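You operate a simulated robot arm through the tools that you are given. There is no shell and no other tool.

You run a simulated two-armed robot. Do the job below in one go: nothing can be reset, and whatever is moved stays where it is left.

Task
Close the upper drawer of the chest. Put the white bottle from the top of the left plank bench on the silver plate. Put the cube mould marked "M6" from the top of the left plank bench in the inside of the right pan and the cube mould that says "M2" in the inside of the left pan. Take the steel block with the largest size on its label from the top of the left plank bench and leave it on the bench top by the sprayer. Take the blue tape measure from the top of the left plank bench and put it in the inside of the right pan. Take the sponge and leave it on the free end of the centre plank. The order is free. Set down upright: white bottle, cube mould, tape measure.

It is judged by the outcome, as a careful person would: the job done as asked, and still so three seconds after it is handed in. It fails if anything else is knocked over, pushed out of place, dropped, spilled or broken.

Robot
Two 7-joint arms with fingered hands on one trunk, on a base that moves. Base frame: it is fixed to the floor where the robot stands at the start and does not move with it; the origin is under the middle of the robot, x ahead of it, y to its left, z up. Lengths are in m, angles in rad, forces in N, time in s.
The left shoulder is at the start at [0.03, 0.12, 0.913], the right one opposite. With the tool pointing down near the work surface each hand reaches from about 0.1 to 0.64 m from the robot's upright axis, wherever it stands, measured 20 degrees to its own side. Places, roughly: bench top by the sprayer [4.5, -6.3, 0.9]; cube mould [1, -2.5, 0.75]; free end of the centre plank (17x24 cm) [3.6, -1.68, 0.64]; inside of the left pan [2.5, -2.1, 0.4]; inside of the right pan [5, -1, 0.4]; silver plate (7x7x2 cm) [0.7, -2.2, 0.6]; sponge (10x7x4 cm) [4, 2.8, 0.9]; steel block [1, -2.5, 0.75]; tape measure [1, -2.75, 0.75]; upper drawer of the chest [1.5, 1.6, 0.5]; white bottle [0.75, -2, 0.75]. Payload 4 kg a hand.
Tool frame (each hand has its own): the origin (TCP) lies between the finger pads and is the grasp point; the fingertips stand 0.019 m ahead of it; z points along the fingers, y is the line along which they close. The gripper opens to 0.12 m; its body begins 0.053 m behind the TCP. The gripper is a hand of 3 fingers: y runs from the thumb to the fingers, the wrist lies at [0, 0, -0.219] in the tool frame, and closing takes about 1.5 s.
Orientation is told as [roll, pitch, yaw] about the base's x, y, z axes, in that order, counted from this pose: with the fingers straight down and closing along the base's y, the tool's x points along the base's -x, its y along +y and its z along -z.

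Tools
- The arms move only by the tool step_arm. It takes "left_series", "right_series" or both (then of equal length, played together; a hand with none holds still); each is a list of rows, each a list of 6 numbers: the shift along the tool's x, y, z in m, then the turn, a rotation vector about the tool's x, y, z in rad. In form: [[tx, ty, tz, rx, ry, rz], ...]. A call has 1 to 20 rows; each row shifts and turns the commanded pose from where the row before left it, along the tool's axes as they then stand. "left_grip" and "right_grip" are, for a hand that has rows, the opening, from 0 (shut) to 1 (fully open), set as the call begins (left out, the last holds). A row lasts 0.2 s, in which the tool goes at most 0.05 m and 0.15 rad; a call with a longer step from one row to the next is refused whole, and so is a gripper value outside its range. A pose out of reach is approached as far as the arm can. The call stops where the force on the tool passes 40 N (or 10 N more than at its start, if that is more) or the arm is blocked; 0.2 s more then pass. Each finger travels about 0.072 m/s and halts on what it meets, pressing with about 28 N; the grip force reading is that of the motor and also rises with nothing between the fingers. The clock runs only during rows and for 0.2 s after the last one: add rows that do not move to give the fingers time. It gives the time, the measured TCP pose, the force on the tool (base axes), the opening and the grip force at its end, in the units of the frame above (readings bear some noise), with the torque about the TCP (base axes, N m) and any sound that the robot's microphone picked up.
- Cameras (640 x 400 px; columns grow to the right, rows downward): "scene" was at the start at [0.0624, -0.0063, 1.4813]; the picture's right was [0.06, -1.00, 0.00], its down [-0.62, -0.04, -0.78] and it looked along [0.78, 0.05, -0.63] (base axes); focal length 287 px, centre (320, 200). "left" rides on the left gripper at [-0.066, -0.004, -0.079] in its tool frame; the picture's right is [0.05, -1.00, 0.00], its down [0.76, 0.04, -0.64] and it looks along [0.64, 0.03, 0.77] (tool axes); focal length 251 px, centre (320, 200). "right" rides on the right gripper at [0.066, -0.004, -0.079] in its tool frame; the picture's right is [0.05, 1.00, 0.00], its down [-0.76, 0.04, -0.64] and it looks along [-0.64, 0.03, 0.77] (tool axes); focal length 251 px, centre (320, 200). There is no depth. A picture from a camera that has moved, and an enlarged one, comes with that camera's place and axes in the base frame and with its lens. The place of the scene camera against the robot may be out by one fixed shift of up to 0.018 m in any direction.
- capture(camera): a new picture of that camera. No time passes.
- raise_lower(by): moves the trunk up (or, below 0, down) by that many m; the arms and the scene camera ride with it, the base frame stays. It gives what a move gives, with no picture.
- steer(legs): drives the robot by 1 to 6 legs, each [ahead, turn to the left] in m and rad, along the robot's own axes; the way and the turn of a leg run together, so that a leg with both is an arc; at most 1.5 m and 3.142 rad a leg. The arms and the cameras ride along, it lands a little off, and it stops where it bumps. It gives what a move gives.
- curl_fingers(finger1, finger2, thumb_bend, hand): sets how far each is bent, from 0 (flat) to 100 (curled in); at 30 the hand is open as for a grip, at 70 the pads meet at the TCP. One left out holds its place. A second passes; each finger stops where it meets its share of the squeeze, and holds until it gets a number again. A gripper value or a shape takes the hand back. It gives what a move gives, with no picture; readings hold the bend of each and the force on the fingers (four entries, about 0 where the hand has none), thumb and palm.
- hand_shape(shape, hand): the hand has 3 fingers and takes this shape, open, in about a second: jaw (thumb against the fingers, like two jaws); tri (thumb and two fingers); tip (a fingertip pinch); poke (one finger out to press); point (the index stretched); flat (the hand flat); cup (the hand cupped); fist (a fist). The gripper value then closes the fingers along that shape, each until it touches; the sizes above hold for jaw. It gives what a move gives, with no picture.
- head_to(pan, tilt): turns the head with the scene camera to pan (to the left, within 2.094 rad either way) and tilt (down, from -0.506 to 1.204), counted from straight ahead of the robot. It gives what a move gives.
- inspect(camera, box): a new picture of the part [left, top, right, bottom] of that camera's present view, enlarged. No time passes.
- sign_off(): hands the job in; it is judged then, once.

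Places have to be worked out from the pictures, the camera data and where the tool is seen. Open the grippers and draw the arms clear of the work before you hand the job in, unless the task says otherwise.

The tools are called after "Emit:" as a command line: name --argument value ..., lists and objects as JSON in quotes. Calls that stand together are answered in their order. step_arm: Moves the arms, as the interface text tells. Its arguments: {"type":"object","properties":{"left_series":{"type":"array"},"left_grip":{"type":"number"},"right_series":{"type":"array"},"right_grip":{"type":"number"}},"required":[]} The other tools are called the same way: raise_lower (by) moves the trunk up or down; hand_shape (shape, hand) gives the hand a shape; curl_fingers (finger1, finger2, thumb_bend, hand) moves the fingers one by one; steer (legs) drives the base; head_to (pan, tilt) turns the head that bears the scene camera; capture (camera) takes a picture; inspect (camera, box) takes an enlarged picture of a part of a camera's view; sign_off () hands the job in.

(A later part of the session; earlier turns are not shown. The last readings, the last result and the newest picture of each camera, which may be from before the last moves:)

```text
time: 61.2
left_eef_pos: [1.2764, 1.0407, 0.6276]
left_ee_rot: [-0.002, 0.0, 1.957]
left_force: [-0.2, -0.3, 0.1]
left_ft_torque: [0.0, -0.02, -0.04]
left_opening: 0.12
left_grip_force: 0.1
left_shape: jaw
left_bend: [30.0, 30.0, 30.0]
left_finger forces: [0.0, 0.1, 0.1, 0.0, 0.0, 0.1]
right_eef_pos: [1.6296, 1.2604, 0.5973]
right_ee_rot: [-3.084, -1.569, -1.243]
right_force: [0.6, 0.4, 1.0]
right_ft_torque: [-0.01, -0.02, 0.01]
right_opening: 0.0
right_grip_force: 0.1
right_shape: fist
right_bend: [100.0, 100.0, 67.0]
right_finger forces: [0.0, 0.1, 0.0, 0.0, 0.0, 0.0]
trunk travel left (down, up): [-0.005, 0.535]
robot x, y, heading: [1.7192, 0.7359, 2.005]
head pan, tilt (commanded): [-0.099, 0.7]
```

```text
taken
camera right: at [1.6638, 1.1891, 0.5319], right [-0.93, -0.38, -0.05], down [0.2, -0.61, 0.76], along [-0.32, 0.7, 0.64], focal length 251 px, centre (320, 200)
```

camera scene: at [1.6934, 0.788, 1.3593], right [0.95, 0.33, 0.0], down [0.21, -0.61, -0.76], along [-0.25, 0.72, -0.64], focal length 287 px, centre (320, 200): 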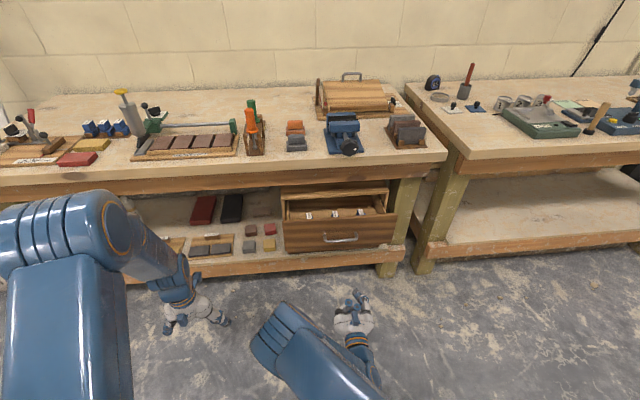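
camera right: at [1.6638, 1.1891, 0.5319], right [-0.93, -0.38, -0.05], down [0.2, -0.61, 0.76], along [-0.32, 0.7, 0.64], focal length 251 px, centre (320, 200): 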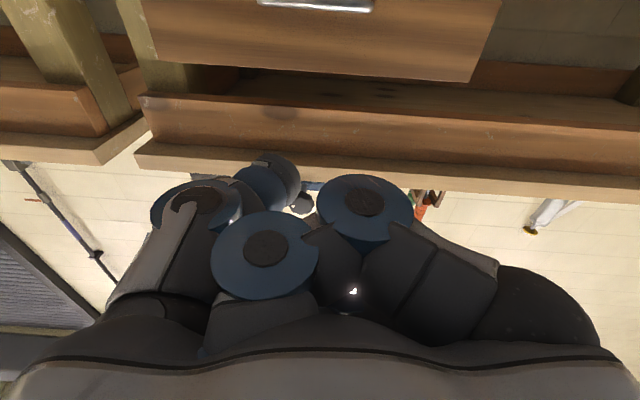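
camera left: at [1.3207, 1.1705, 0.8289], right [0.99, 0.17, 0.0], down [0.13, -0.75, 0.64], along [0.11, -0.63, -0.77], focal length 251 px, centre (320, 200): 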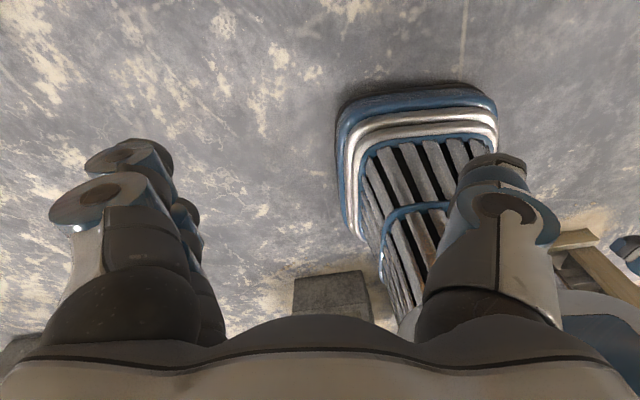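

From two views the handle is at about (1.53, 1.517, 0.544); the fist is nearly in line. I lower the fist to handle height, align, then drive forward 0.2 m.

Emit:
step_arm --right_series '[[0.025, -0.01, 0, -0.025, 0, 0], [0.025, -0.01, 0, -0.025, 0, 0]]'

Emit:
steer --legs '[[0.2, 0]]'

Emit:
capture --camera "scene"

Emit:
capture --camera "right"

```text
time: 61.8
left_eef_pos: [1.2755, 1.0402, 0.6293]
left_ee_rot: [-0.002, 0.001, 1.956]
left_force: [-0.5, 0.0, 0.7]
left_ft_torque: [-0.01, -0.02, 0.04]
left_opening: 0.1198
left_grip_force: 0.1
left_shape: jaw
left_bend: [30.0, 30.0, 30.0]
left_finger forces: [0.0, 0.1, 0.1, 0.0, 0.0, 0.0]
right_eef_pos: [1.6475, 1.27, 0.5465]
right_ee_rot: [1.604, -1.571, 0.403]
right_force: [-0.5, 0.4, 0.2]
right_ft_torque: [0.0, 0.01, 0.03]
right_opening: 0.0
right_grip_force: 0.0
right_shape: fist
right_bend: [100.0, 100.0, 67.0]
right_finger forces: [0.0, 0.1, 0.1, 0.0, 0.0, 0.1]
trunk travel left (down, up): [-0.005, 0.535]
robot x, y, heading: [1.7194, 0.7356, 2.0]
head pan, tilt (commanded): [-0.099, 0.7]
```

```text
time: 63.4
left_eef_pos: [1.1939, 1.2234, 0.6289]
left_ee_rot: [-0.002, 0.001, 1.956]
left_force: [0.5, 0.9, -0.5]
left_ft_torque: [-0.04, 0.02, 0.0]
left_opening: 0.12
left_grip_force: 0.1
left_shape: jaw
left_bend: [30.0, 30.0, 30.0]
left_finger forces: [0.0, 0.1, 0.0, 0.0, 0.1, 0.0]
right_eef_pos: [1.5644, 1.4511, 0.5467]
right_ee_rot: [-0.149, -1.569, 2.155]
right_force: [-0.3, 0.3, -0.1]
right_ft_torque: [-0.02, 0.02, -0.01]
right_opening: 0.0
right_grip_force: 0.0
right_shape: fist
right_bend: [100.0, 100.0, 67.0]
right_finger forces: [0.0, 0.1, 0.0, 0.0, 0.0, 0.0]
trunk travel left (down, up): [-0.005, 0.535]
robot x, y, heading: [1.6353, 0.9147, 2.002]
head pan, tilt (commanded): [-0.099, 0.7]
```

```text
taken
camera scene: at [1.6096, 0.9705, 1.3592], right [0.95, 0.32, 0.0], down [0.21, -0.61, -0.76], along [-0.25, 0.72, -0.64], focal length 287 px, centre (320, 200)
```

scene: 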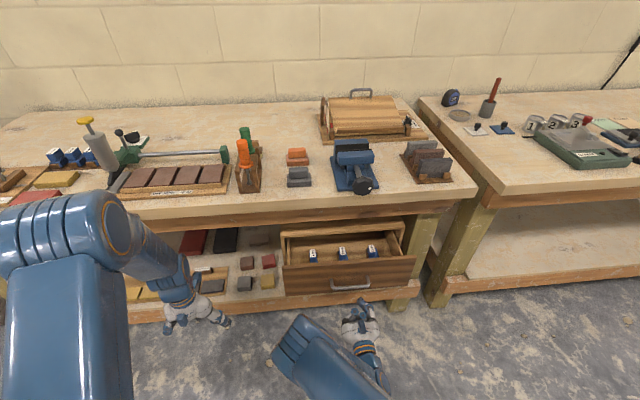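

```text
taken
camera right: at [1.6014, 1.3809, 0.4812], right [-0.91, -0.42, -0.05], down [0.23, -0.6, 0.77], along [-0.35, 0.68, 0.64], focal length 251 px, centre (320, 200)
```

right: 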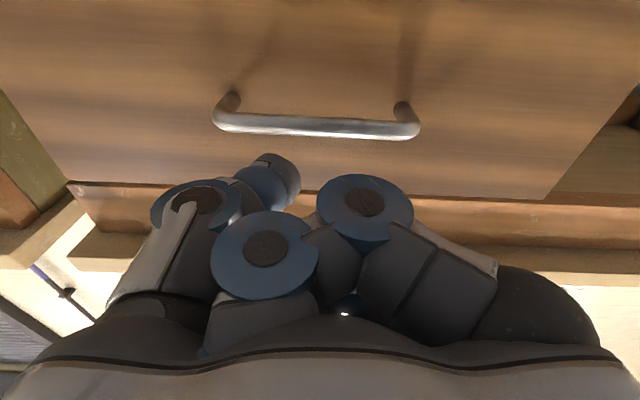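

The fist is centred on the handle with about 0.07 m to go. I push forward slowly with the arm.

Emit:
step_arm --right_series '[[0, 0, 0.015, 0, 0, 0], [0, 0, 0.015, 0, 0, 0], [0, 0, 0.015, 0, 0, 0], [0, 0, 0.015, 0, 0, 0], [0, 0, 0.015, 0, 0, 0], [0, 0, 0.015, 0, 0, 0], [0, 0, 0.015, 0, 0, 0], [0, 0, 0.015, 0, 0, 0], [0, 0, 0.015, 0, 0, 0], [0, 0, 0.015, 0, 0, 0]]'

Emit:
capture --camera "scene"

Emit:
capture --camera "right"

```text
time: 65.6
left_eef_pos: [1.1939, 1.2241, 0.6294]
left_ee_rot: [-0.002, -0.001, 1.956]
left_force: [-0.3, -0.1, -0.1]
left_ft_torque: [0.04, 0.01, -0.01]
left_opening: 0.1201
left_grip_force: 0.0
left_shape: jaw
left_bend: [30.0, 30.0, 30.0]
left_finger forces: [0.1, 0.1, 0.1, 0.0, 0.0, 0.0]
right_eef_pos: [1.5001, 1.5868, 0.548]
right_ee_rot: [-0.804, -1.569, 2.811]
right_force: [0.5, -0.1, -0.8]
right_ft_torque: [0.02, 0.03, -0.01]
right_opening: 0.0001
right_grip_force: 0.1
right_shape: fist
right_bend: [100.0, 100.0, 67.0]
right_finger forces: [0.0, 0.0, 0.0, 0.1, 0.0, 0.1]
trunk travel left (down, up): [-0.005, 0.535]
robot x, y, heading: [1.6328, 0.9181, 1.998]
head pan, tilt (commanded): [-0.099, 0.7]
```

```text
taken
camera scene: at [1.6097, 0.9704, 1.3593], right [0.95, 0.32, 0.0], down [0.21, -0.61, -0.76], along [-0.25, 0.72, -0.64], focal length 287 px, centre (320, 200)
```

scene: 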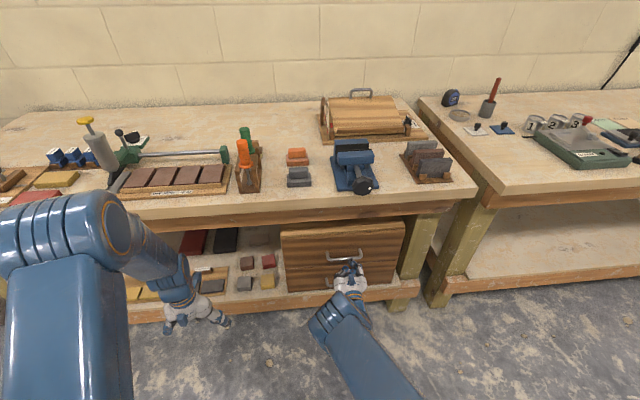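

```text
taken
camera right: at [1.5373, 1.5168, 0.4831], right [-0.91, -0.42, -0.05], down [0.23, -0.6, 0.76], along [-0.35, 0.68, 0.64], focal length 251 px, centre (320, 200)
```

right: 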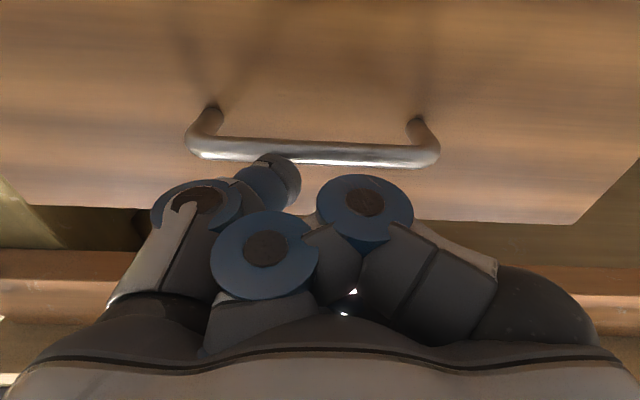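

The drawer has moved in nearly flush with no remaining force. I push a little further until it stops.

Emit:
step_arm --right_series '[[0, 0, 0.01, 0, 0, 0], [0, 0, 0.01, 0, 0, 0], [0, 0, 0.01, 0, 0, 0]]'

Emit:
inspect --camera "scene" --box '[250, 180, 450, 305]'

```text
time: 66.1
left_eef_pos: [1.195, 1.2227, 0.6289]
left_ee_rot: [-0.001, 0.001, 1.955]
left_force: [0.3, -0.6, -1.4]
left_ft_torque: [0.02, -0.05, 0.03]
left_opening: 0.1199
left_grip_force: 0.0
left_shape: jaw
left_bend: [30.0, 30.0, 30.0]
left_finger forces: [0.1, 0.0, 0.0, 0.0, 0.1, 0.1]
right_eef_pos: [1.5042, 1.5948, 0.5443]
right_ee_rot: [-0.174, -1.562, 2.164]
right_force: [9.5, -16.0, 6.0]
right_ft_torque: [0.12, -0.03, -0.29]
right_opening: 0.0
right_grip_force: 0.1
right_shape: fist
right_bend: [100.0, 100.0, 76.0]
right_finger forces: [0.0, 0.0, 0.0, 0.0, 18.6, 0.0]
trunk travel left (down, up): [-0.005, 0.535]
robot x, y, heading: [1.6337, 0.9208, 2.002]
head pan, tilt (commanded): [-0.099, 0.7]
stopped in row 2 (right hand): the force on the tool passed its limit at 50 N (the readings are from after the stop); the commanded pose is now the measured one
```

```text
3.20 times, centred on (350, 242) of scene
camera zoom: at [1.61, 0.9687, 1.3594], right [0.95, 0.32, 0.0], down [0.21, -0.61, -0.77], along [-0.25, 0.72, -0.64], focal length 918 px, centre (224, 64)
```

zoom: 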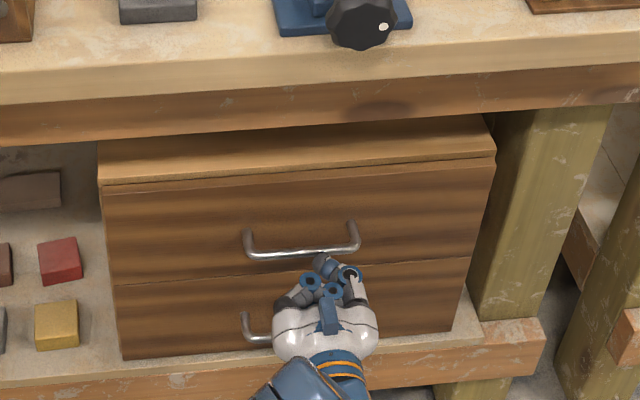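

The upper drawer is now flush with the chest. I draw the hand straight back, then return it to the tool-down posture with an open jaw.

Emit:
step_arm --right_series '[[0, 0, -0.03, 0, 0, 0], [0, 0, -0.04, 0, 0, 0], [0, 0, -0.04, 0, 0, 0], [0, 0, -0.04, 0, 0, 0], [0, 0, -0.04, 0, 0, 0], [0, 0, -0.02, 0, 0, 0]]'

Emit:
steer --legs '[[-0.25, 0]]'

Emit:
step_arm --right_series '[[0, 0, 0, 0, 0.1428, 0], [0, 0, 0, 0, 0.1428, 0], [0, 0, 0, 0, 0.1428, 0], [0, 0, 0, 0, 0.1428, 0], [0, 0, 0, 0, 0.1428, 0], [0, 0, 0, 0, 0.1428, 0], [0, 0, 0, 0, 0.1428, 0], [0, 0, 0, 0, 0.1428, 0], [0, 0, 0, 0, 0.1428, 0], [0, 0, 0, 0, 0.1428, 0], [0, 0, 0, 0, 0.1428, 0]]'

Emit:
hand_shape --hand "right" --shape "jaw"

Emit:
capture --camera "scene"

```text
time: 67.5
left_eef_pos: [1.1934, 1.2235, 0.6281]
left_ee_rot: [-0.001, 0.0, 1.957]
left_force: [-0.5, 0.4, -0.1]
left_ft_torque: [0.02, 0.01, 0.05]
left_opening: 0.12
left_grip_force: 0.0
left_shape: jaw
left_bend: [30.0, 30.0, 30.0]
left_finger forces: [0.1, 0.0, 0.0, 0.0, 0.0, 0.1]
right_eef_pos: [1.5903, 1.4061, 0.546]
right_ee_rot: [-0.146, -1.564, 2.141]
right_force: [-0.1, 0.3, -0.2]
right_ft_torque: [-0.01, 0.02, 0.01]
right_opening: 0.0
right_grip_force: 0.0
right_shape: fist
right_bend: [100.0, 100.0, 67.0]
right_finger forces: [0.0, 0.0, 0.0, 0.0, 0.0, 0.0]
trunk travel left (down, up): [-0.005, 0.535]
robot x, y, heading: [1.6301, 0.9178, 1.992]
head pan, tilt (commanded): [-0.099, 0.7]
```

```text
time: 69.3
left_eef_pos: [1.3002, 0.9899, 0.6278]
left_ee_rot: [-0.001, 0.001, 1.957]
left_force: [0.3, -0.1, 0.1]
left_ft_torque: [-0.02, -0.01, 0.02]
left_opening: 0.1203
left_grip_force: 0.1
left_shape: jaw
left_bend: [30.0, 30.0, 30.0]
left_finger forces: [0.1, 0.0, 0.0, 0.0, 0.1, 0.0]
right_eef_pos: [1.697, 1.1742, 0.5459]
right_ee_rot: [-0.122, -1.565, 2.119]
right_force: [-1.1, -0.8, -0.7]
right_ft_torque: [0.0, 0.0, 0.01]
right_opening: 0.0
right_grip_force: 0.0
right_shape: fist
right_bend: [100.0, 100.0, 67.0]
right_finger forces: [0.0, 0.0, 0.0, 0.0, 0.0, 0.1]
trunk travel left (down, up): [-0.005, 0.535]
robot x, y, heading: [1.7409, 0.6895, 2.001]
head pan, tilt (commanded): [-0.099, 0.7]
```

```text
time: 71.7
left_eef_pos: [1.2985, 0.991, 0.629]
left_ee_rot: [-0.001, 0.0, 1.957]
left_force: [0.4, -0.4, -0.9]
left_ft_torque: [-0.01, 0.02, -0.01]
left_opening: 0.1198
left_grip_force: 0.2
left_shape: jaw
left_bend: [30.0, 30.0, 30.0]
left_finger forces: [0.1, 0.0, 0.0, 0.1, 0.0, 0.0]
right_eef_pos: [1.6961, 1.1746, 0.5458]
right_ee_rot: [0.0, 0.008, 1.997]
right_force: [0.4, 0.1, 0.3]
right_ft_torque: [0.01, 0.0, 0.02]
right_opening: 0.0001
right_grip_force: 0.1
right_shape: fist
right_bend: [100.0, 100.0, 67.0]
right_finger forces: [0.1, 0.1, 0.1, 0.1, 0.0, 0.1]
trunk travel left (down, up): [-0.005, 0.535]
robot x, y, heading: [1.7401, 0.6897, 2.002]
head pan, tilt (commanded): [-0.099, 0.7]
```

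```text
time: 72.6
left_eef_pos: [1.2993, 0.9903, 0.6293]
left_ee_rot: [-0.001, 0.0, 1.957]
left_force: [-0.5, 0.1, -0.3]
left_ft_torque: [-0.02, 0.0, 0.02]
left_opening: 0.1199
left_grip_force: 0.1
left_shape: jaw
left_bend: [30.0, 30.0, 30.0]
left_finger forces: [0.1, 0.1, 0.0, 0.1, 0.0, 0.1]
right_eef_pos: [1.6969, 1.1734, 0.5467]
right_ee_rot: [-0.003, 0.007, 1.995]
right_force: [-0.5, 0.0, 0.0]
right_ft_torque: [0.0, 0.01, 0.0]
right_opening: 0.1201
right_grip_force: 0.1
right_shape: jaw
right_bend: [30.0, 30.0, 30.0]
right_finger forces: [0.1, 0.0, 0.1, 0.0, 0.1, 0.0]
trunk travel left (down, up): [-0.005, 0.535]
robot x, y, heading: [1.7377, 0.6856, 2.003]
head pan, tilt (commanded): [-0.099, 0.7]
```

```text
taken
camera scene: at [1.7161, 0.7382, 1.3593], right [0.95, 0.33, 0.0], down [0.21, -0.61, -0.76], along [-0.25, 0.72, -0.64], focal length 287 px, centre (320, 200)
```

scene: 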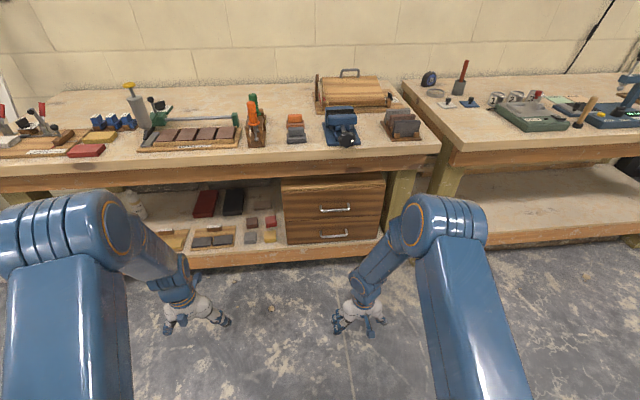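

Drawer task done. Next the sponge: I raise the trunk and turn right in two moderate steps to head along the benches.

Emit:
raise_lower --by 0.3

Emit:
steer --legs '[[0, -0.75]]'

Emit:
steer --legs '[[0, -0.75]]'

Emit:
head_to --pan 0.25 --tilt 0.4

Emit:
capture --camera "scene"

```text
time: 75.6
left_eef_pos: [1.2997, 0.9897, 0.9293]
left_ee_rot: [-0.001, 0.0, 1.958]
left_force: [-0.4, 0.7, 0.4]
left_ft_torque: [-0.03, -0.03, 0.0]
left_opening: 0.1201
left_grip_force: 0.0
left_shape: jaw
left_bend: [30.0, 30.0, 30.0]
left_finger forces: [0.1, 0.1, 0.0, 0.0, 0.0, 0.1]
right_eef_pos: [1.6955, 1.1732, 0.8445]
right_ee_rot: [-0.002, 0.008, 1.996]
right_force: [0.5, -0.5, -0.1]
right_ft_torque: [0.02, 0.0, -0.02]
right_opening: 0.1199
right_grip_force: 0.1
right_shape: jaw
right_bend: [30.0, 30.0, 30.0]
right_finger forces: [0.0, 0.1, 0.0, 0.0, 0.0, 0.0]
trunk travel left (down, up): [-0.305, 0.235]
robot x, y, heading: [1.7407, 0.6862, 2.002]
head pan, tilt (commanded): [-0.099, 0.7]
```

```text
time: 78.3
left_eef_pos: [1.6177, 1.206, 0.9291]
left_ee_rot: [0.003, 0.0, 1.231]
left_force: [0.6, -0.3, 0.3]
left_ft_torque: [0.01, 0.03, 0.01]
left_opening: 0.12
left_grip_force: 0.1
left_shape: jaw
left_bend: [30.0, 30.0, 30.0]
left_finger forces: [0.0, 0.1, 0.1, 0.0, 0.1, 0.0]
right_eef_pos: [2.0363, 1.0787, 0.845]
right_ee_rot: [0.003, 0.007, 1.268]
right_force: [1.0, -0.7, 0.1]
right_ft_torque: [0.02, 0.05, -0.01]
right_opening: 0.1203
right_grip_force: 0.0
right_shape: jaw
right_bend: [30.0, 30.0, 30.0]
right_finger forces: [0.0, 0.1, 0.1, 0.1, 0.0, 0.0]
trunk travel left (down, up): [-0.305, 0.235]
robot x, y, heading: [1.6824, 0.7054, 1.26]
head pan, tilt (commanded): [-0.099, 0.7]
stopped in leg 1: the robot was blocked; the commanded pose is now the measured one
```

```text
time: 80.6
left_eef_pos: [1.9642, 1.1343, 0.9289]
left_ee_rot: [0.003, 0.003, 0.525]
left_force: [0.1, -0.4, -0.1]
left_ft_torque: [0.02, 0.04, 0.01]
left_opening: 0.1199
left_grip_force: 0.1
left_shape: jaw
left_bend: [30.0, 30.0, 30.0]
left_finger forces: [0.1, 0.0, 0.0, 0.0, 0.0, 0.0]
right_eef_pos: [2.1978, 0.7668, 0.845]
right_ee_rot: [0.006, 0.009, 0.564]
right_force: [0.3, -0.3, -0.5]
right_ft_torque: [0.05, 0.04, 0.01]
right_opening: 0.1203
right_grip_force: 0.0
right_shape: jaw
right_bend: [30.0, 30.0, 30.0]
right_finger forces: [0.1, 0.0, 0.0, 0.0, 0.1, 0.0]
trunk travel left (down, up): [-0.305, 0.235]
robot x, y, heading: [1.6535, 0.7574, 0.524]
head pan, tilt (commanded): [-0.099, 0.7]
stopped in leg 1: the robot was blocked; the commanded pose is now the measured one
```

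```text
time: 81.4
left_eef_pos: [1.9608, 1.1386, 0.9286]
left_ee_rot: [0.001, 0.0, 0.526]
left_force: [0.4, 0.7, -0.9]
left_ft_torque: [-0.03, 0.01, -0.01]
left_opening: 0.1199
left_grip_force: 0.1
left_shape: jaw
left_bend: [30.0, 30.0, 30.0]
left_finger forces: [0.0, 0.1, 0.0, 0.0, 0.0, 0.0]
right_eef_pos: [2.1954, 0.7693, 0.8457]
right_ee_rot: [0.002, 0.007, 0.565]
right_force: [0.4, -0.4, -0.6]
right_ft_torque: [0.01, 0.0, 0.07]
right_opening: 0.1203
right_grip_force: 0.1
right_shape: jaw
right_bend: [30.0, 30.0, 30.0]
right_finger forces: [0.0, 0.1, 0.0, 0.1, 0.0, 0.0]
trunk travel left (down, up): [-0.305, 0.235]
robot x, y, heading: [1.6553, 0.7592, 0.524]
head pan, tilt (commanded): [0.25, 0.4]
```

```text
taken
camera scene: at [1.7008, 0.8034, 1.686], right [0.7, -0.72, 0.0], down [-0.28, -0.27, -0.92], along [0.66, 0.64, -0.39], focal length 287 px, centre (320, 200)
```

scene: 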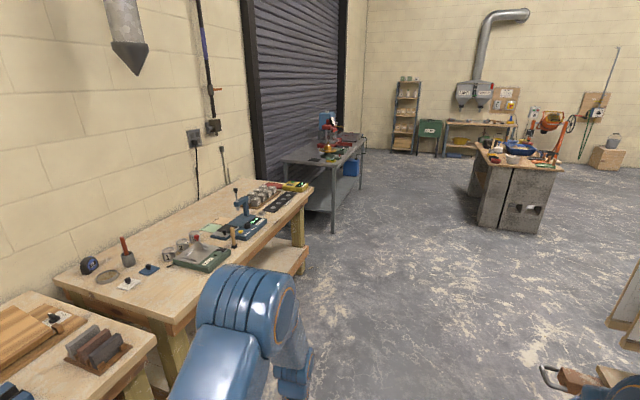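

The steel table ahead at about (3.85, 2.8) should hold the sponge. I zoom in on it.

Emit:
inspect --camera "scene" --box '[260, 100, 400, 188]'

Emit:
head_to --pan -0.8 --tilt 0.4

Emit:
capture --camera "scene"

```text
4.55 times, centred on (330, 144) of scene
camera zoom: at [1.7008, 0.8034, 1.686], right [0.7, -0.72, 0.0], down [-0.28, -0.27, -0.92], along [0.66, 0.64, -0.39], focal length 1305 px, centre (274, 454)
```

zoom: 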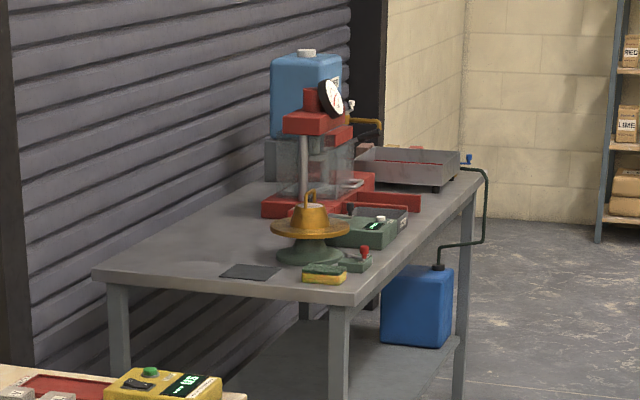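

```text
time: 82.7
left_eef_pos: [1.961, 1.1379, 0.9289]
left_ee_rot: [-0.001, 0.002, 0.528]
left_force: [-0.4, -0.1, 0.0]
left_ft_torque: [0.0, -0.03, 0.02]
left_opening: 0.12
left_grip_force: 0.0
left_shape: jaw
left_bend: [30.0, 30.0, 30.0]
left_finger forces: [0.0, 0.1, 0.0, 0.0, 0.0, 0.0]
right_eef_pos: [2.197, 0.77, 0.8457]
right_ee_rot: [0.002, 0.007, 0.565]
right_force: [-0.6, -0.3, 0.3]
right_ft_torque: [0.07, -0.01, 0.0]
right_opening: 0.12
right_grip_force: 0.0
right_shape: jaw
right_bend: [30.0, 30.0, 30.0]
right_finger forces: [0.0, 0.0, 0.0, 0.1, 0.0, 0.0]
trunk travel left (down, up): [-0.305, 0.235]
robot x, y, heading: [1.6524, 0.7564, 0.524]
head pan, tilt (commanded): [-0.799, 0.4]
```

```text
taken
camera scene: at [1.7234, 0.7136, 1.6861], right [-0.27, -0.96, 0.0], down [-0.37, 0.11, -0.92], along [0.89, -0.25, -0.39], focal length 287 px, centre (320, 200)
```

scene: 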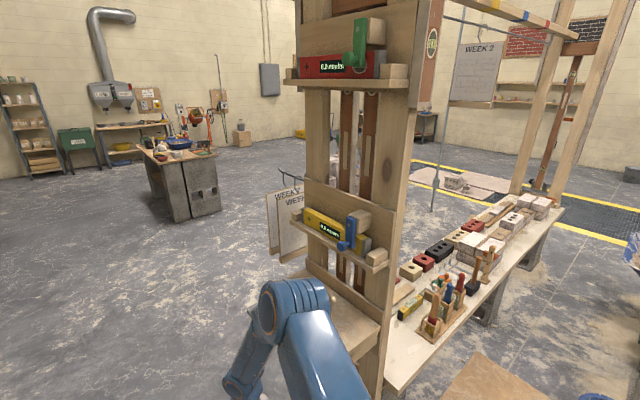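

The sponge (yellow/green) sits near the near front corner of the steel table, around (3.85, 2.72). I drive there, keeping clear of the mast's tool hook on my right.

Emit:
steer --legs '[[0, 0.21], [0.76, 0], [0, -0.24], [1.4, 0]]'

Emit:
head_to --pan 0.5 --tilt 0.5

Emit:
capture --camera "scene"

```text
time: 95.1
left_eef_pos: [3.762, 2.3287, 0.9276]
left_ee_rot: [0.001, 0.003, 0.509]
left_force: [0.2, 0.1, -0.2]
left_ft_torque: [-0.01, 0.01, -0.02]
left_opening: 0.12
left_grip_force: 0.2
left_shape: jaw
left_bend: [30.0, 30.0, 30.0]
left_finger forces: [0.0, 0.0, 0.0, 0.1, 0.1, 0.1]
right_eef_pos: [3.9907, 1.9565, 0.8473]
right_ee_rot: [0.003, 0.009, 0.548]
right_force: [-1.1, 0.4, 0.5]
right_ft_torque: [0.02, 0.01, 0.0]
right_opening: 0.1199
right_grip_force: 0.1
right_shape: jaw
right_bend: [30.0, 30.0, 30.0]
right_finger forces: [0.0, 0.0, 0.0, 0.0, 0.0, 0.0]
trunk travel left (down, up): [-0.305, 0.235]
robot x, y, heading: [3.4493, 1.9566, 0.508]
head pan, tilt (commanded): [-0.799, 0.4]
```

```text
time: 96.5
left_eef_pos: [3.7627, 2.3284, 0.9289]
left_ee_rot: [0.0, 0.005, 0.51]
left_force: [0.5, 0.6, -0.4]
left_ft_torque: [0.0, -0.02, -0.04]
left_opening: 0.1203
left_grip_force: 0.0
left_shape: jaw
left_bend: [30.0, 30.0, 30.0]
left_finger forces: [0.0, 0.0, 0.1, 0.0, 0.0, 0.0]
right_eef_pos: [3.9901, 1.9567, 0.8456]
right_ee_rot: [0.003, 0.01, 0.548]
right_force: [-0.2, 0.0, 0.0]
right_ft_torque: [-0.03, -0.02, 0.0]
right_opening: 0.1204
right_grip_force: 0.1
right_shape: jaw
right_bend: [30.0, 30.0, 30.0]
right_finger forces: [0.0, 0.0, 0.0, 0.0, 0.1, 0.1]
trunk travel left (down, up): [-0.305, 0.235]
robot x, y, heading: [3.4489, 1.9609, 0.505]
head pan, tilt (commanded): [0.499, 0.499]
```

```text
taken
camera scene: at [3.4773, 2.0133, 1.677], right [0.84, -0.54, 0.0], down [-0.26, -0.4, -0.88], along [0.47, 0.74, -0.48], focal length 287 px, centre (320, 200)
```

scene: 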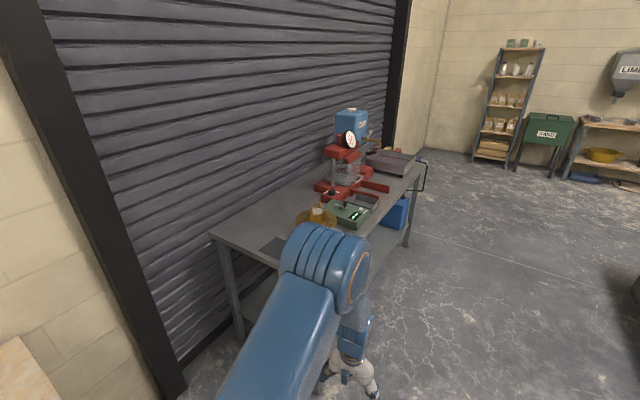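

I raise both hands above the table height, advance alongside, and turn to face the steel table.

Emit:
step_arm --left_series '[[0, 0, -0.03, 0, 0, 0], [0, 0, -0.03, 0, 0, 0], [0, 0, -0.03, 0, 0, 0], [0, 0, -0.03, 0, 0, 0], [0, 0, -0.02, 0, 0, 0]]' --right_series '[[0, 0, -0.045, 0, 0, 0], [0, 0, -0.045, 0, 0, 0], [0, 0, -0.045, 0, 0, 0], [0, 0, -0.045, 0, 0, 0], [0, 0, -0.045, 0, 0, 0]]'

Emit:
steer --legs '[[0.4, -0.08], [0, 0.7]]'

Emit:
steer --legs '[[0, 0.75]]'

Emit:
head_to --pan -0.25 --tilt 0.8

Emit:
capture --camera "scene"

```text
time: 97.7
left_eef_pos: [3.7608, 2.3293, 1.0698]
left_ee_rot: [0.0, 0.003, 0.51]
left_force: [0.1, -0.1, 0.1]
left_ft_torque: [-0.01, -0.02, -0.01]
left_opening: 0.12
left_grip_force: 0.0
left_shape: jaw
left_bend: [30.0, 30.0, 30.0]
left_finger forces: [0.1, 0.1, 0.1, 0.0, 0.0, 0.0]
right_eef_pos: [3.9927, 1.9582, 1.0723]
right_ee_rot: [0.003, 0.006, 0.551]
right_force: [-0.2, -0.4, 0.6]
right_ft_torque: [-0.01, -0.01, 0.03]
right_opening: 0.1202
right_grip_force: 0.0
right_shape: jaw
right_bend: [30.0, 30.0, 30.0]
right_finger forces: [0.1, 0.0, 0.0, 0.0, 0.0, 0.0]
trunk travel left (down, up): [-0.305, 0.235]
robot x, y, heading: [3.4471, 1.9579, 0.507]
head pan, tilt (commanded): [0.499, 0.499]
```

```text
time: 102.1
left_eef_pos: [3.8475, 2.6224, 1.0704]
left_ee_rot: [0.002, 0.003, 1.129]
left_force: [0.9, -0.3, 0.6]
left_ft_torque: [0.0, -0.01, -0.01]
left_opening: 0.1201
left_grip_force: 0.0
left_shape: jaw
left_bend: [30.0, 30.0, 30.0]
left_finger forces: [0.0, 0.0, 0.1, 0.1, 0.1, 0.0]
right_eef_pos: [4.2505, 2.4563, 1.0711]
right_ee_rot: [0.005, 0.009, 1.168]
right_force: [-0.2, 0.4, 0.3]
right_ft_torque: [-0.01, -0.01, 0.01]
right_opening: 0.1198
right_grip_force: 0.0
right_shape: jaw
right_bend: [30.0, 30.0, 30.0]
right_finger forces: [0.0, 0.1, 0.1, 0.0, 0.0, 0.0]
trunk travel left (down, up): [-0.305, 0.235]
robot x, y, heading: [3.8507, 2.1151, 1.134]
head pan, tilt (commanded): [0.499, 0.499]
```

```text
time: 104.6
left_eef_pos: [3.5074, 2.497, 1.0688]
left_ee_rot: [-0.003, 0.007, 1.857]
left_force: [0.3, 0.1, -1.0]
left_ft_torque: [-0.03, -0.04, -0.04]
left_opening: 0.12
left_grip_force: 0.0
left_shape: jaw
left_bend: [30.0, 30.0, 30.0]
left_finger forces: [0.1, 0.1, 0.0, 0.0, 0.0, 0.0]
right_eef_pos: [3.9202, 2.6415, 1.0691]
right_ee_rot: [-0.003, 0.011, 1.893]
right_force: [-0.1, -0.7, 0.3]
right_ft_torque: [-0.02, -0.05, -0.01]
right_opening: 0.1199
right_grip_force: 0.1
right_shape: jaw
right_bend: [30.0, 30.0, 30.0]
right_finger forces: [0.0, 0.0, 0.1, 0.0, 0.1, 0.0]
trunk travel left (down, up): [-0.305, 0.235]
robot x, y, heading: [3.9056, 2.1398, 1.882]
head pan, tilt (commanded): [0.499, 0.499]
stopped in leg 1: the robot was blocked; the commanded pose is now the measured one
```

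```text
time: 105.7
left_eef_pos: [3.5102, 2.4965, 1.0693]
left_ee_rot: [0.001, 0.003, 1.855]
left_force: [0.0, -0.3, -0.1]
left_ft_torque: [0.0, 0.02, 0.0]
left_opening: 0.1203
left_grip_force: 0.2
left_shape: jaw
left_bend: [30.0, 30.0, 30.0]
left_finger forces: [0.0, 0.0, 0.0, 0.0, 0.0, 0.0]
right_eef_pos: [3.9237, 2.6412, 1.0702]
right_ee_rot: [0.001, 0.01, 1.893]
right_force: [0.3, 0.3, -0.4]
right_ft_torque: [0.0, 0.0, 0.0]
right_opening: 0.12
right_grip_force: 0.1
right_shape: jaw
right_bend: [30.0, 30.0, 30.0]
right_finger forces: [0.0, 0.0, 0.1, 0.0, 0.1, 0.1]
trunk travel left (down, up): [-0.305, 0.235]
robot x, y, heading: [3.905, 2.1351, 1.882]
head pan, tilt (commanded): [-0.25, 0.799]
```

```text
taken
camera scene: at [3.9048, 2.1904, 1.651], right [1.0, 0.06, 0.0], down [0.04, -0.72, -0.7], along [-0.04, 0.7, -0.72], focal length 287 px, centre (320, 200)
```

scene: 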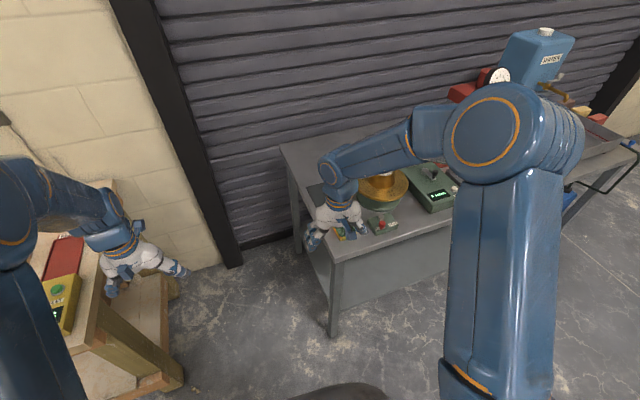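

The right hand is already hovering over the sponge area; I look with its camera.

Emit:
capture --camera "right"

Emit:
inspect --camera "scene" --box '[270, 130, 470, 255]'

```text
taken
camera right: at [3.9479, 2.5794, 1.1509], right [-0.93, -0.37, 0.0], down [-0.28, 0.72, 0.64], along [-0.24, 0.59, -0.77], focal length 251 px, centre (320, 200)
```

right: 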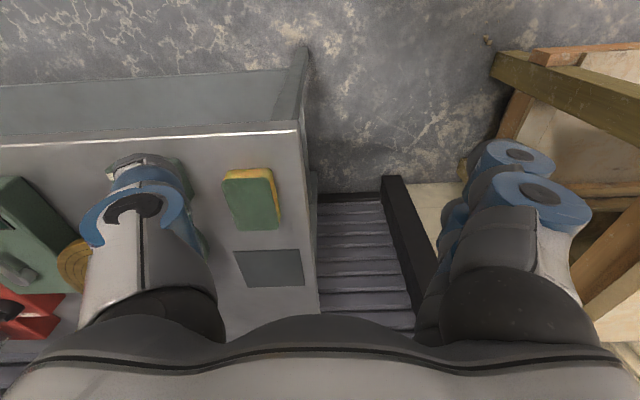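

```text
3.20 times, centred on (370, 192) of scene
camera zoom: at [3.9048, 2.1904, 1.651], right [1.0, 0.06, 0.0], down [0.04, -0.72, -0.7], along [-0.04, 0.7, -0.72], focal length 918 px, centre (160, 224)
```

zoom: 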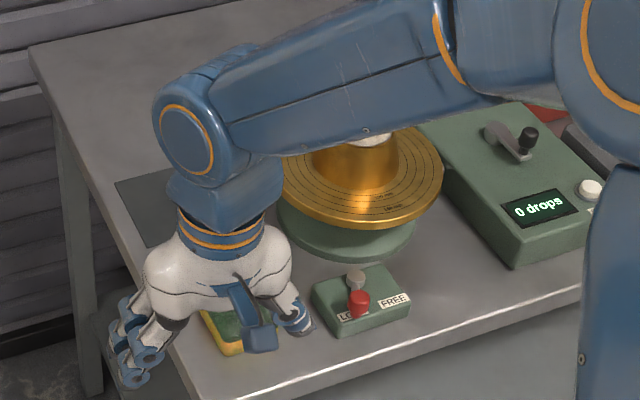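

Sponge centre is about (3.95, 2.83), top near z 0.85, long side along the table depth; a small lock box lies on its +u side, so I will bias the thumb close. I drive 0.1 m closer first.

Emit:
steer --legs '[[0.1, 0.04]]'

Emit:
capture --camera "right"

```text
time: 106.9
left_eef_pos: [3.4645, 2.5798, 1.0689]
left_ee_rot: [0.001, 0.006, 1.891]
left_force: [0.0, 0.9, 0.3]
left_ft_torque: [0.02, -0.01, 0.03]
left_opening: 0.1202
left_grip_force: 0.2
left_shape: jaw
left_bend: [30.0, 30.0, 30.0]
left_finger forces: [0.0, 0.1, 0.1, 0.0, 0.0, 0.0]
right_eef_pos: [3.8722, 2.7378, 1.0701]
right_ee_rot: [0.001, 0.009, 1.927]
right_force: [0.1, 0.8, -0.5]
right_ft_torque: [-0.03, 0.0, 0.01]
right_opening: 0.12
right_grip_force: 0.1
right_shape: jaw
right_bend: [30.0, 30.0, 30.0]
right_finger forces: [0.0, 0.0, 0.0, 0.1, 0.0, 0.1]
trunk travel left (down, up): [-0.305, 0.235]
robot x, y, heading: [3.8755, 2.2358, 1.918]
head pan, tilt (commanded): [-0.25, 0.799]
```

```text
taken
camera right: at [3.8996, 2.6772, 1.1503], right [-0.92, -0.4, 0.0], down [-0.31, 0.71, 0.64], along [-0.25, 0.58, -0.77], focal length 251 px, centre (320, 200)
```

right: 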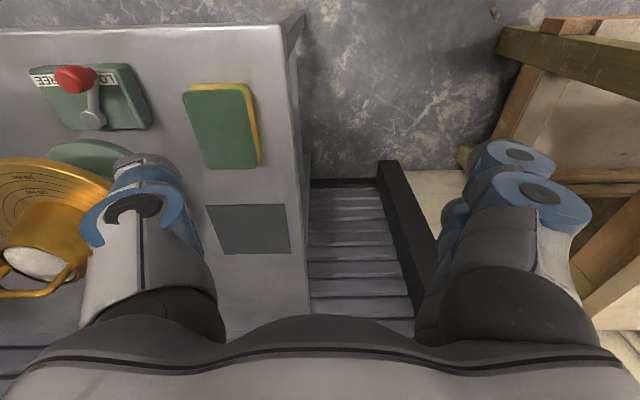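

The sponge centre is (3.953, 2.828), top about 0.88, and the lock box is ~5 cm to its side. I move over it, aligning the yaw, and lower partway to check.

Emit:
step_arm --right_series '[[-0.0139, -0.0238, 0, 0, 0, -0.021], [-0.0139, -0.0238, 0, 0, 0, -0.021], [-0.0139, -0.0238, 0, 0, 0, -0.021], [-0.0139, -0.0238, 0, 0, 0, -0.021], [0, 0, 0.04, 0, 0, 0], [0, 0, 0.04, 0, 0, 0]]' --right_grip 1.0

Emit:
capture --camera "right"

Emit:
inspect --camera "scene" --box '[270, 130, 470, 255]'

```text
time: 108.3
left_eef_pos: [3.4668, 2.578, 1.069]
left_ee_rot: [0.001, 0.005, 1.89]
left_force: [-0.1, -0.4, -0.4]
left_ft_torque: [0.02, 0.01, -0.01]
left_opening: 0.1203
left_grip_force: 0.0
left_shape: jaw
left_bend: [30.0, 30.0, 30.0]
left_finger forces: [0.1, 0.1, 0.0, 0.0, 0.0, 0.1]
right_eef_pos: [3.9425, 2.8231, 0.9905]
right_ee_rot: [0.001, 0.009, 2.011]
right_force: [0.7, 0.6, -0.6]
right_ft_torque: [-0.02, 0.01, 0.05]
right_opening: 0.12
right_grip_force: 0.0
right_shape: jaw
right_bend: [30.0, 30.0, 30.0]
right_finger forces: [0.0, 0.0, 0.0, 0.1, 0.0, 0.0]
trunk travel left (down, up): [-0.305, 0.235]
robot x, y, heading: [3.8782, 2.2345, 1.927]
head pan, tilt (commanded): [-0.25, 0.799]
```

```text
taken
camera right: at [3.9739, 2.7652, 1.0703], right [-0.88, -0.47, 0.0], down [-0.36, 0.68, 0.64], along [-0.3, 0.56, -0.77], focal length 251 px, centre (320, 200)
```

right: 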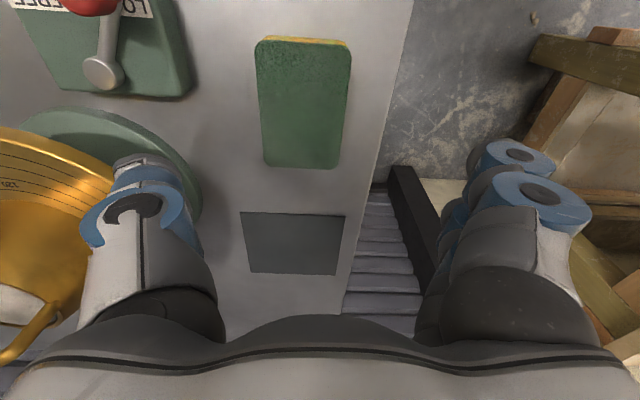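

```text
3.20 times, centred on (370, 192) of scene
camera zoom: at [3.8733, 2.2876, 1.651], right [0.99, 0.1, 0.0], down [0.07, -0.71, -0.7], along [-0.07, 0.69, -0.72], focal length 918 px, centre (160, 224)
```

zoom: 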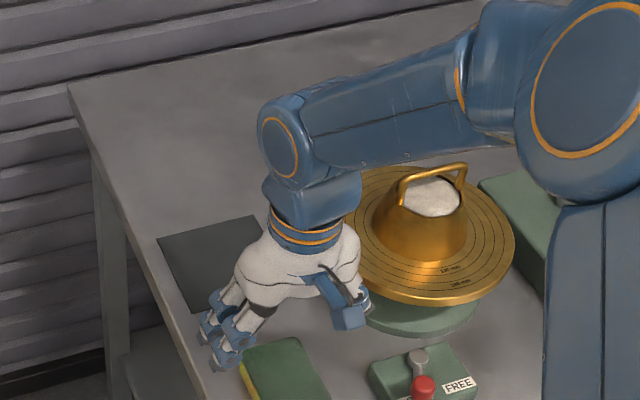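

Alignment is good (sponge ~1.4 cm toward the thumb as planned). I lower to about z 0.87.

Emit:
step_arm --right_series '[[0, 0, 0.03, 0, 0, 0], [0, 0, 0.03, 0, 0, 0], [0, 0, 0.03, 0, 0, 0], [0, 0, 0.02, 0, 0, 0], [0, 0, 0.01, 0, 0, 0]]'

Emit:
capture --camera "right"

Emit:
inspect --camera "scene" --box '[270, 130, 470, 255]'

```text
time: 109.5
left_eef_pos: [3.4654, 2.578, 1.0683]
left_ee_rot: [0.001, 0.002, 1.889]
left_force: [0.3, -0.7, -0.3]
left_ft_torque: [0.01, 0.02, 0.02]
left_opening: 0.1197
left_grip_force: 0.1
left_shape: jaw
left_bend: [30.0, 30.0, 30.0]
left_finger forces: [0.0, 0.1, 0.1, 0.1, 0.0, 0.0]
right_eef_pos: [3.9405, 2.8212, 0.8691]
right_ee_rot: [0.001, 0.009, 2.011]
right_force: [-0.5, -0.1, 0.7]
right_ft_torque: [0.05, 0.02, -0.02]
right_opening: 0.12
right_grip_force: 0.1
right_shape: jaw
right_bend: [30.0, 30.0, 30.0]
right_finger forces: [0.1, 0.1, 0.1, 0.1, 0.4, 0.0]
trunk travel left (down, up): [-0.305, 0.235]
robot x, y, heading: [3.8776, 2.2372, 1.92]
head pan, tilt (commanded): [-0.25, 0.799]
```

```text
taken
camera right: at [3.9726, 2.7631, 0.9497], right [-0.88, -0.47, 0.0], down [-0.36, 0.68, 0.64], along [-0.3, 0.56, -0.77], focal length 251 px, centre (320, 200)
```

right: 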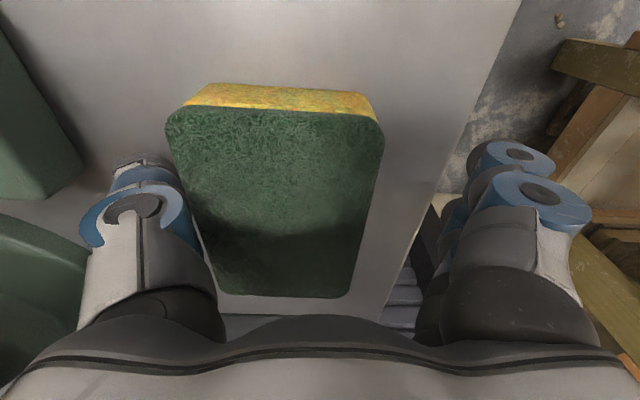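

```text
3.20 times, centred on (370, 192) of scene
camera zoom: at [3.8731, 2.2866, 1.651], right [0.99, 0.1, 0.0], down [0.07, -0.71, -0.7], along [-0.07, 0.69, -0.72], focal length 918 px, centre (160, 224)
```

zoom: 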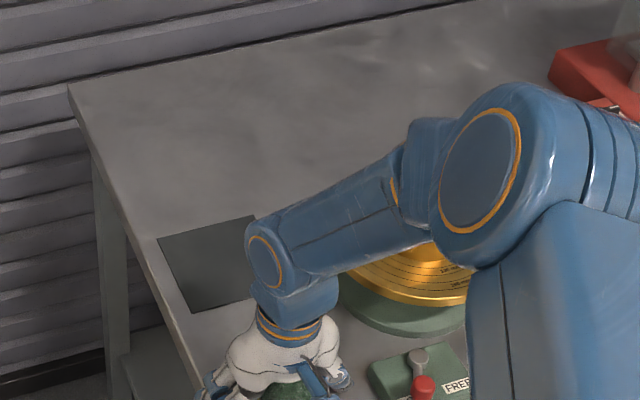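

The sponge lies between thumb and fingers. I close the hand on it.

Emit:
step_arm --right_series '[[0, 0, 0.003, 0, 0, 0], [0, 0, 0, 0, 0, 0], [0, 0, 0, 0, 0, 0], [0, 0, 0, 0, 0, 0], [0, 0, 0, 0, 0, 0], [0, 0, 0, 0, 0, 0], [0, 0, 0, 0, 0, 0], [0, 0, 0, 0, 0, 0], [0, 0, 0, 0, 0, 0]]' --right_grip 0.0

Emit:
capture --camera "right"

```text
time: 111.5
left_eef_pos: [3.4632, 2.5758, 1.0684]
left_ee_rot: [-0.003, 0.004, 1.891]
left_force: [0.2, -0.4, -0.2]
left_ft_torque: [0.03, 0.03, -0.01]
left_opening: 0.1199
left_grip_force: 0.1
left_shape: jaw
left_bend: [30.0, 30.0, 30.0]
left_finger forces: [0.0, 0.1, 0.2, 0.0, 0.0, 0.1]
right_eef_pos: [3.9359, 2.8212, 0.8703]
right_ee_rot: [0.005, 0.007, 2.014]
right_force: [-24.7, -11.9, 10.7]
right_ft_torque: [-0.36, 0.78, -0.07]
right_opening: 0.0649
right_grip_force: 28.5
right_shape: jaw
right_bend: [28.0, 28.0, 100.0]
right_finger forces: [19.6, 19.7, 0.0, 0.1, 12.7, 0.1]
trunk travel left (down, up): [-0.305, 0.235]
robot x, y, heading: [3.8809, 2.2358, 1.925]
head pan, tilt (commanded): [-0.25, 0.799]
```

```text
taken
camera right: at [3.9676, 2.7615, 0.9487], right [-0.88, -0.48, 0.0], down [-0.36, 0.68, 0.64], along [-0.31, 0.56, -0.77], focal length 251 px, centre (320, 200)
```

right: 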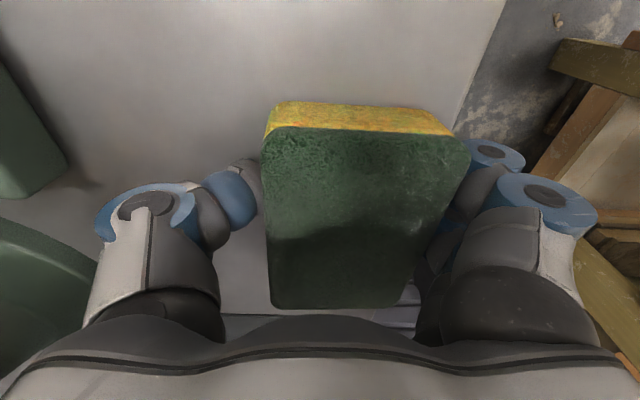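

The hand is pushed sideways (fingers likely rest against the table's end edge). I lift slightly so the fingers clear it and clamp fully on the sponge.

Emit:
step_arm --right_series '[[0, 0, -0.006, 0, 0, 0], [0, 0, -0.006, 0, 0, 0], [0, 0, -0.006, 0, 0, 0], [0, 0, 0, 0, 0, 0], [0, 0, 0, 0, 0, 0], [0, 0, 0, 0, 0, 0]]'

Emit:
capture --camera "right"

```text
time: 112.9
left_eef_pos: [3.4662, 2.5782, 1.0698]
left_ee_rot: [0.0, 0.004, 1.889]
left_force: [0.9, -0.5, 0.1]
left_ft_torque: [-0.01, -0.01, -0.02]
left_opening: 0.1198
left_grip_force: 0.0
left_shape: jaw
left_bend: [30.0, 30.0, 30.0]
left_finger forces: [0.0, 0.0, 0.0, 0.0, 0.1, 0.0]
right_eef_pos: [3.9412, 2.8225, 0.8849]
right_ee_rot: [0.001, 0.008, 2.011]
right_force: [0.4, 0.5, 0.5]
right_ft_torque: [-0.02, -0.02, -0.02]
right_opening: 0.0591
right_grip_force: 28.1
right_shape: jaw
right_bend: [33.0, 33.0, 98.0]
right_finger forces: [12.3, 11.5, 0.1, 0.0, 24.1, 0.0]
trunk travel left (down, up): [-0.305, 0.235]
robot x, y, heading: [3.8771, 2.2414, 1.92]
head pan, tilt (commanded): [-0.25, 0.799]
```

```text
taken
camera right: at [3.9735, 2.7637, 0.9647], right [-0.88, -0.47, 0.0], down [-0.36, 0.68, 0.64], along [-0.3, 0.56, -0.77], focal length 251 px, centre (320, 200)
```

right: 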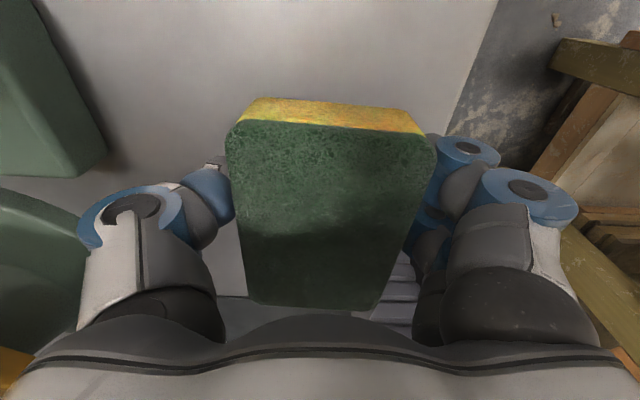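

Now the squeeze is balanced (12+12 vs 24 N) with no outside force. I lift the sponge and back away from the table.

Emit:
step_arm --right_series '[[0, 0, -0.03, 0, 0, 0], [0, 0, -0.04, 0, 0, 0], [0, 0, -0.04, 0, 0, 0], [0, 0, -0.04, 0, 0, 0], [0, 0, 0, 0, 0, 0]]'

Emit:
steer --legs '[[-0.3, 0]]'

Emit:
head_to --pan -0.1 --tilt 0.7

Emit:
capture --camera "scene"

```text
time: 114.1
left_eef_pos: [3.4649, 2.5787, 1.0694]
left_ee_rot: [0.0, 0.003, 1.889]
left_force: [0.4, 0.0, -0.6]
left_ft_torque: [-0.05, -0.02, 0.01]
left_opening: 0.1199
left_grip_force: 0.1
left_shape: jaw
left_bend: [30.0, 30.0, 30.0]
left_finger forces: [0.1, 0.0, 0.0, 0.0, 0.0, 0.0]
right_eef_pos: [3.9406, 2.8238, 1.0351]
right_ee_rot: [0.002, 0.01, 2.011]
right_force: [-0.1, -0.1, -1.1]
right_ft_torque: [-0.03, 0.04, 0.0]
right_opening: 0.0596
right_grip_force: 27.7
right_shape: jaw
right_bend: [33.0, 33.0, 98.0]
right_finger forces: [12.4, 11.5, 0.0, 0.0, 23.9, 0.0]
trunk travel left (down, up): [-0.305, 0.235]
robot x, y, heading: [3.8775, 2.2368, 1.922]
head pan, tilt (commanded): [-0.25, 0.799]
```

```text
time: 116.1
left_eef_pos: [3.5676, 2.2956, 1.069]
left_ee_rot: [0.001, 0.003, 1.892]
left_force: [0.9, -0.7, 0.2]
left_ft_torque: [0.04, 0.01, -0.01]
left_opening: 0.1198
left_grip_force: 0.0
left_shape: jaw
left_bend: [30.0, 30.0, 30.0]
left_finger forces: [0.0, 0.0, 0.1, 0.0, 0.1, 0.0]
right_eef_pos: [4.0411, 2.542, 1.0351]
right_ee_rot: [0.0, 0.01, 2.016]
right_force: [-0.1, 0.8, -0.7]
right_ft_torque: [0.0, 0.0, 0.0]
right_opening: 0.0592
right_grip_force: 27.9
right_shape: jaw
right_bend: [33.0, 33.0, 98.0]
right_finger forces: [12.5, 11.6, 0.1, 0.0, 23.9, 0.0]
trunk travel left (down, up): [-0.305, 0.235]
robot x, y, heading: [3.9811, 1.952, 1.924]
head pan, tilt (commanded): [-0.25, 0.799]
```

```text
time: 116.8
left_eef_pos: [3.5665, 2.297, 1.0692]
left_ee_rot: [0.0, 0.001, 1.895]
left_force: [0.1, 0.0, -0.2]
left_ft_torque: [0.01, -0.01, 0.01]
left_opening: 0.1202
left_grip_force: 0.0
left_shape: jaw
left_bend: [30.0, 30.0, 30.0]
left_finger forces: [0.0, 0.0, 0.1, 0.0, 0.0, 0.1]
right_eef_pos: [4.0409, 2.5428, 1.0331]
right_ee_rot: [0.001, 0.009, 2.016]
right_force: [0.1, 0.6, 0.0]
right_ft_torque: [0.0, 0.01, 0.01]
right_opening: 0.0591
right_grip_force: 27.9
right_shape: jaw
right_bend: [33.0, 33.0, 98.0]
right_finger forces: [12.3, 11.4, 0.0, 0.1, 23.9, 0.0]
trunk travel left (down, up): [-0.305, 0.235]
robot x, y, heading: [3.9853, 1.9569, 1.927]
head pan, tilt (commanded): [-0.099, 0.7]
```

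```text
taken
camera scene: at [3.9626, 2.0085, 1.6592], right [0.97, 0.25, 0.0], down [0.16, -0.62, -0.76], along [-0.19, 0.74, -0.64], focal length 287 px, centre (320, 200)
```

scene: 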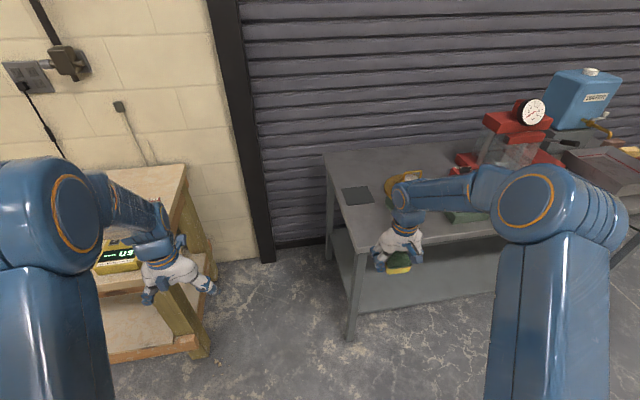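

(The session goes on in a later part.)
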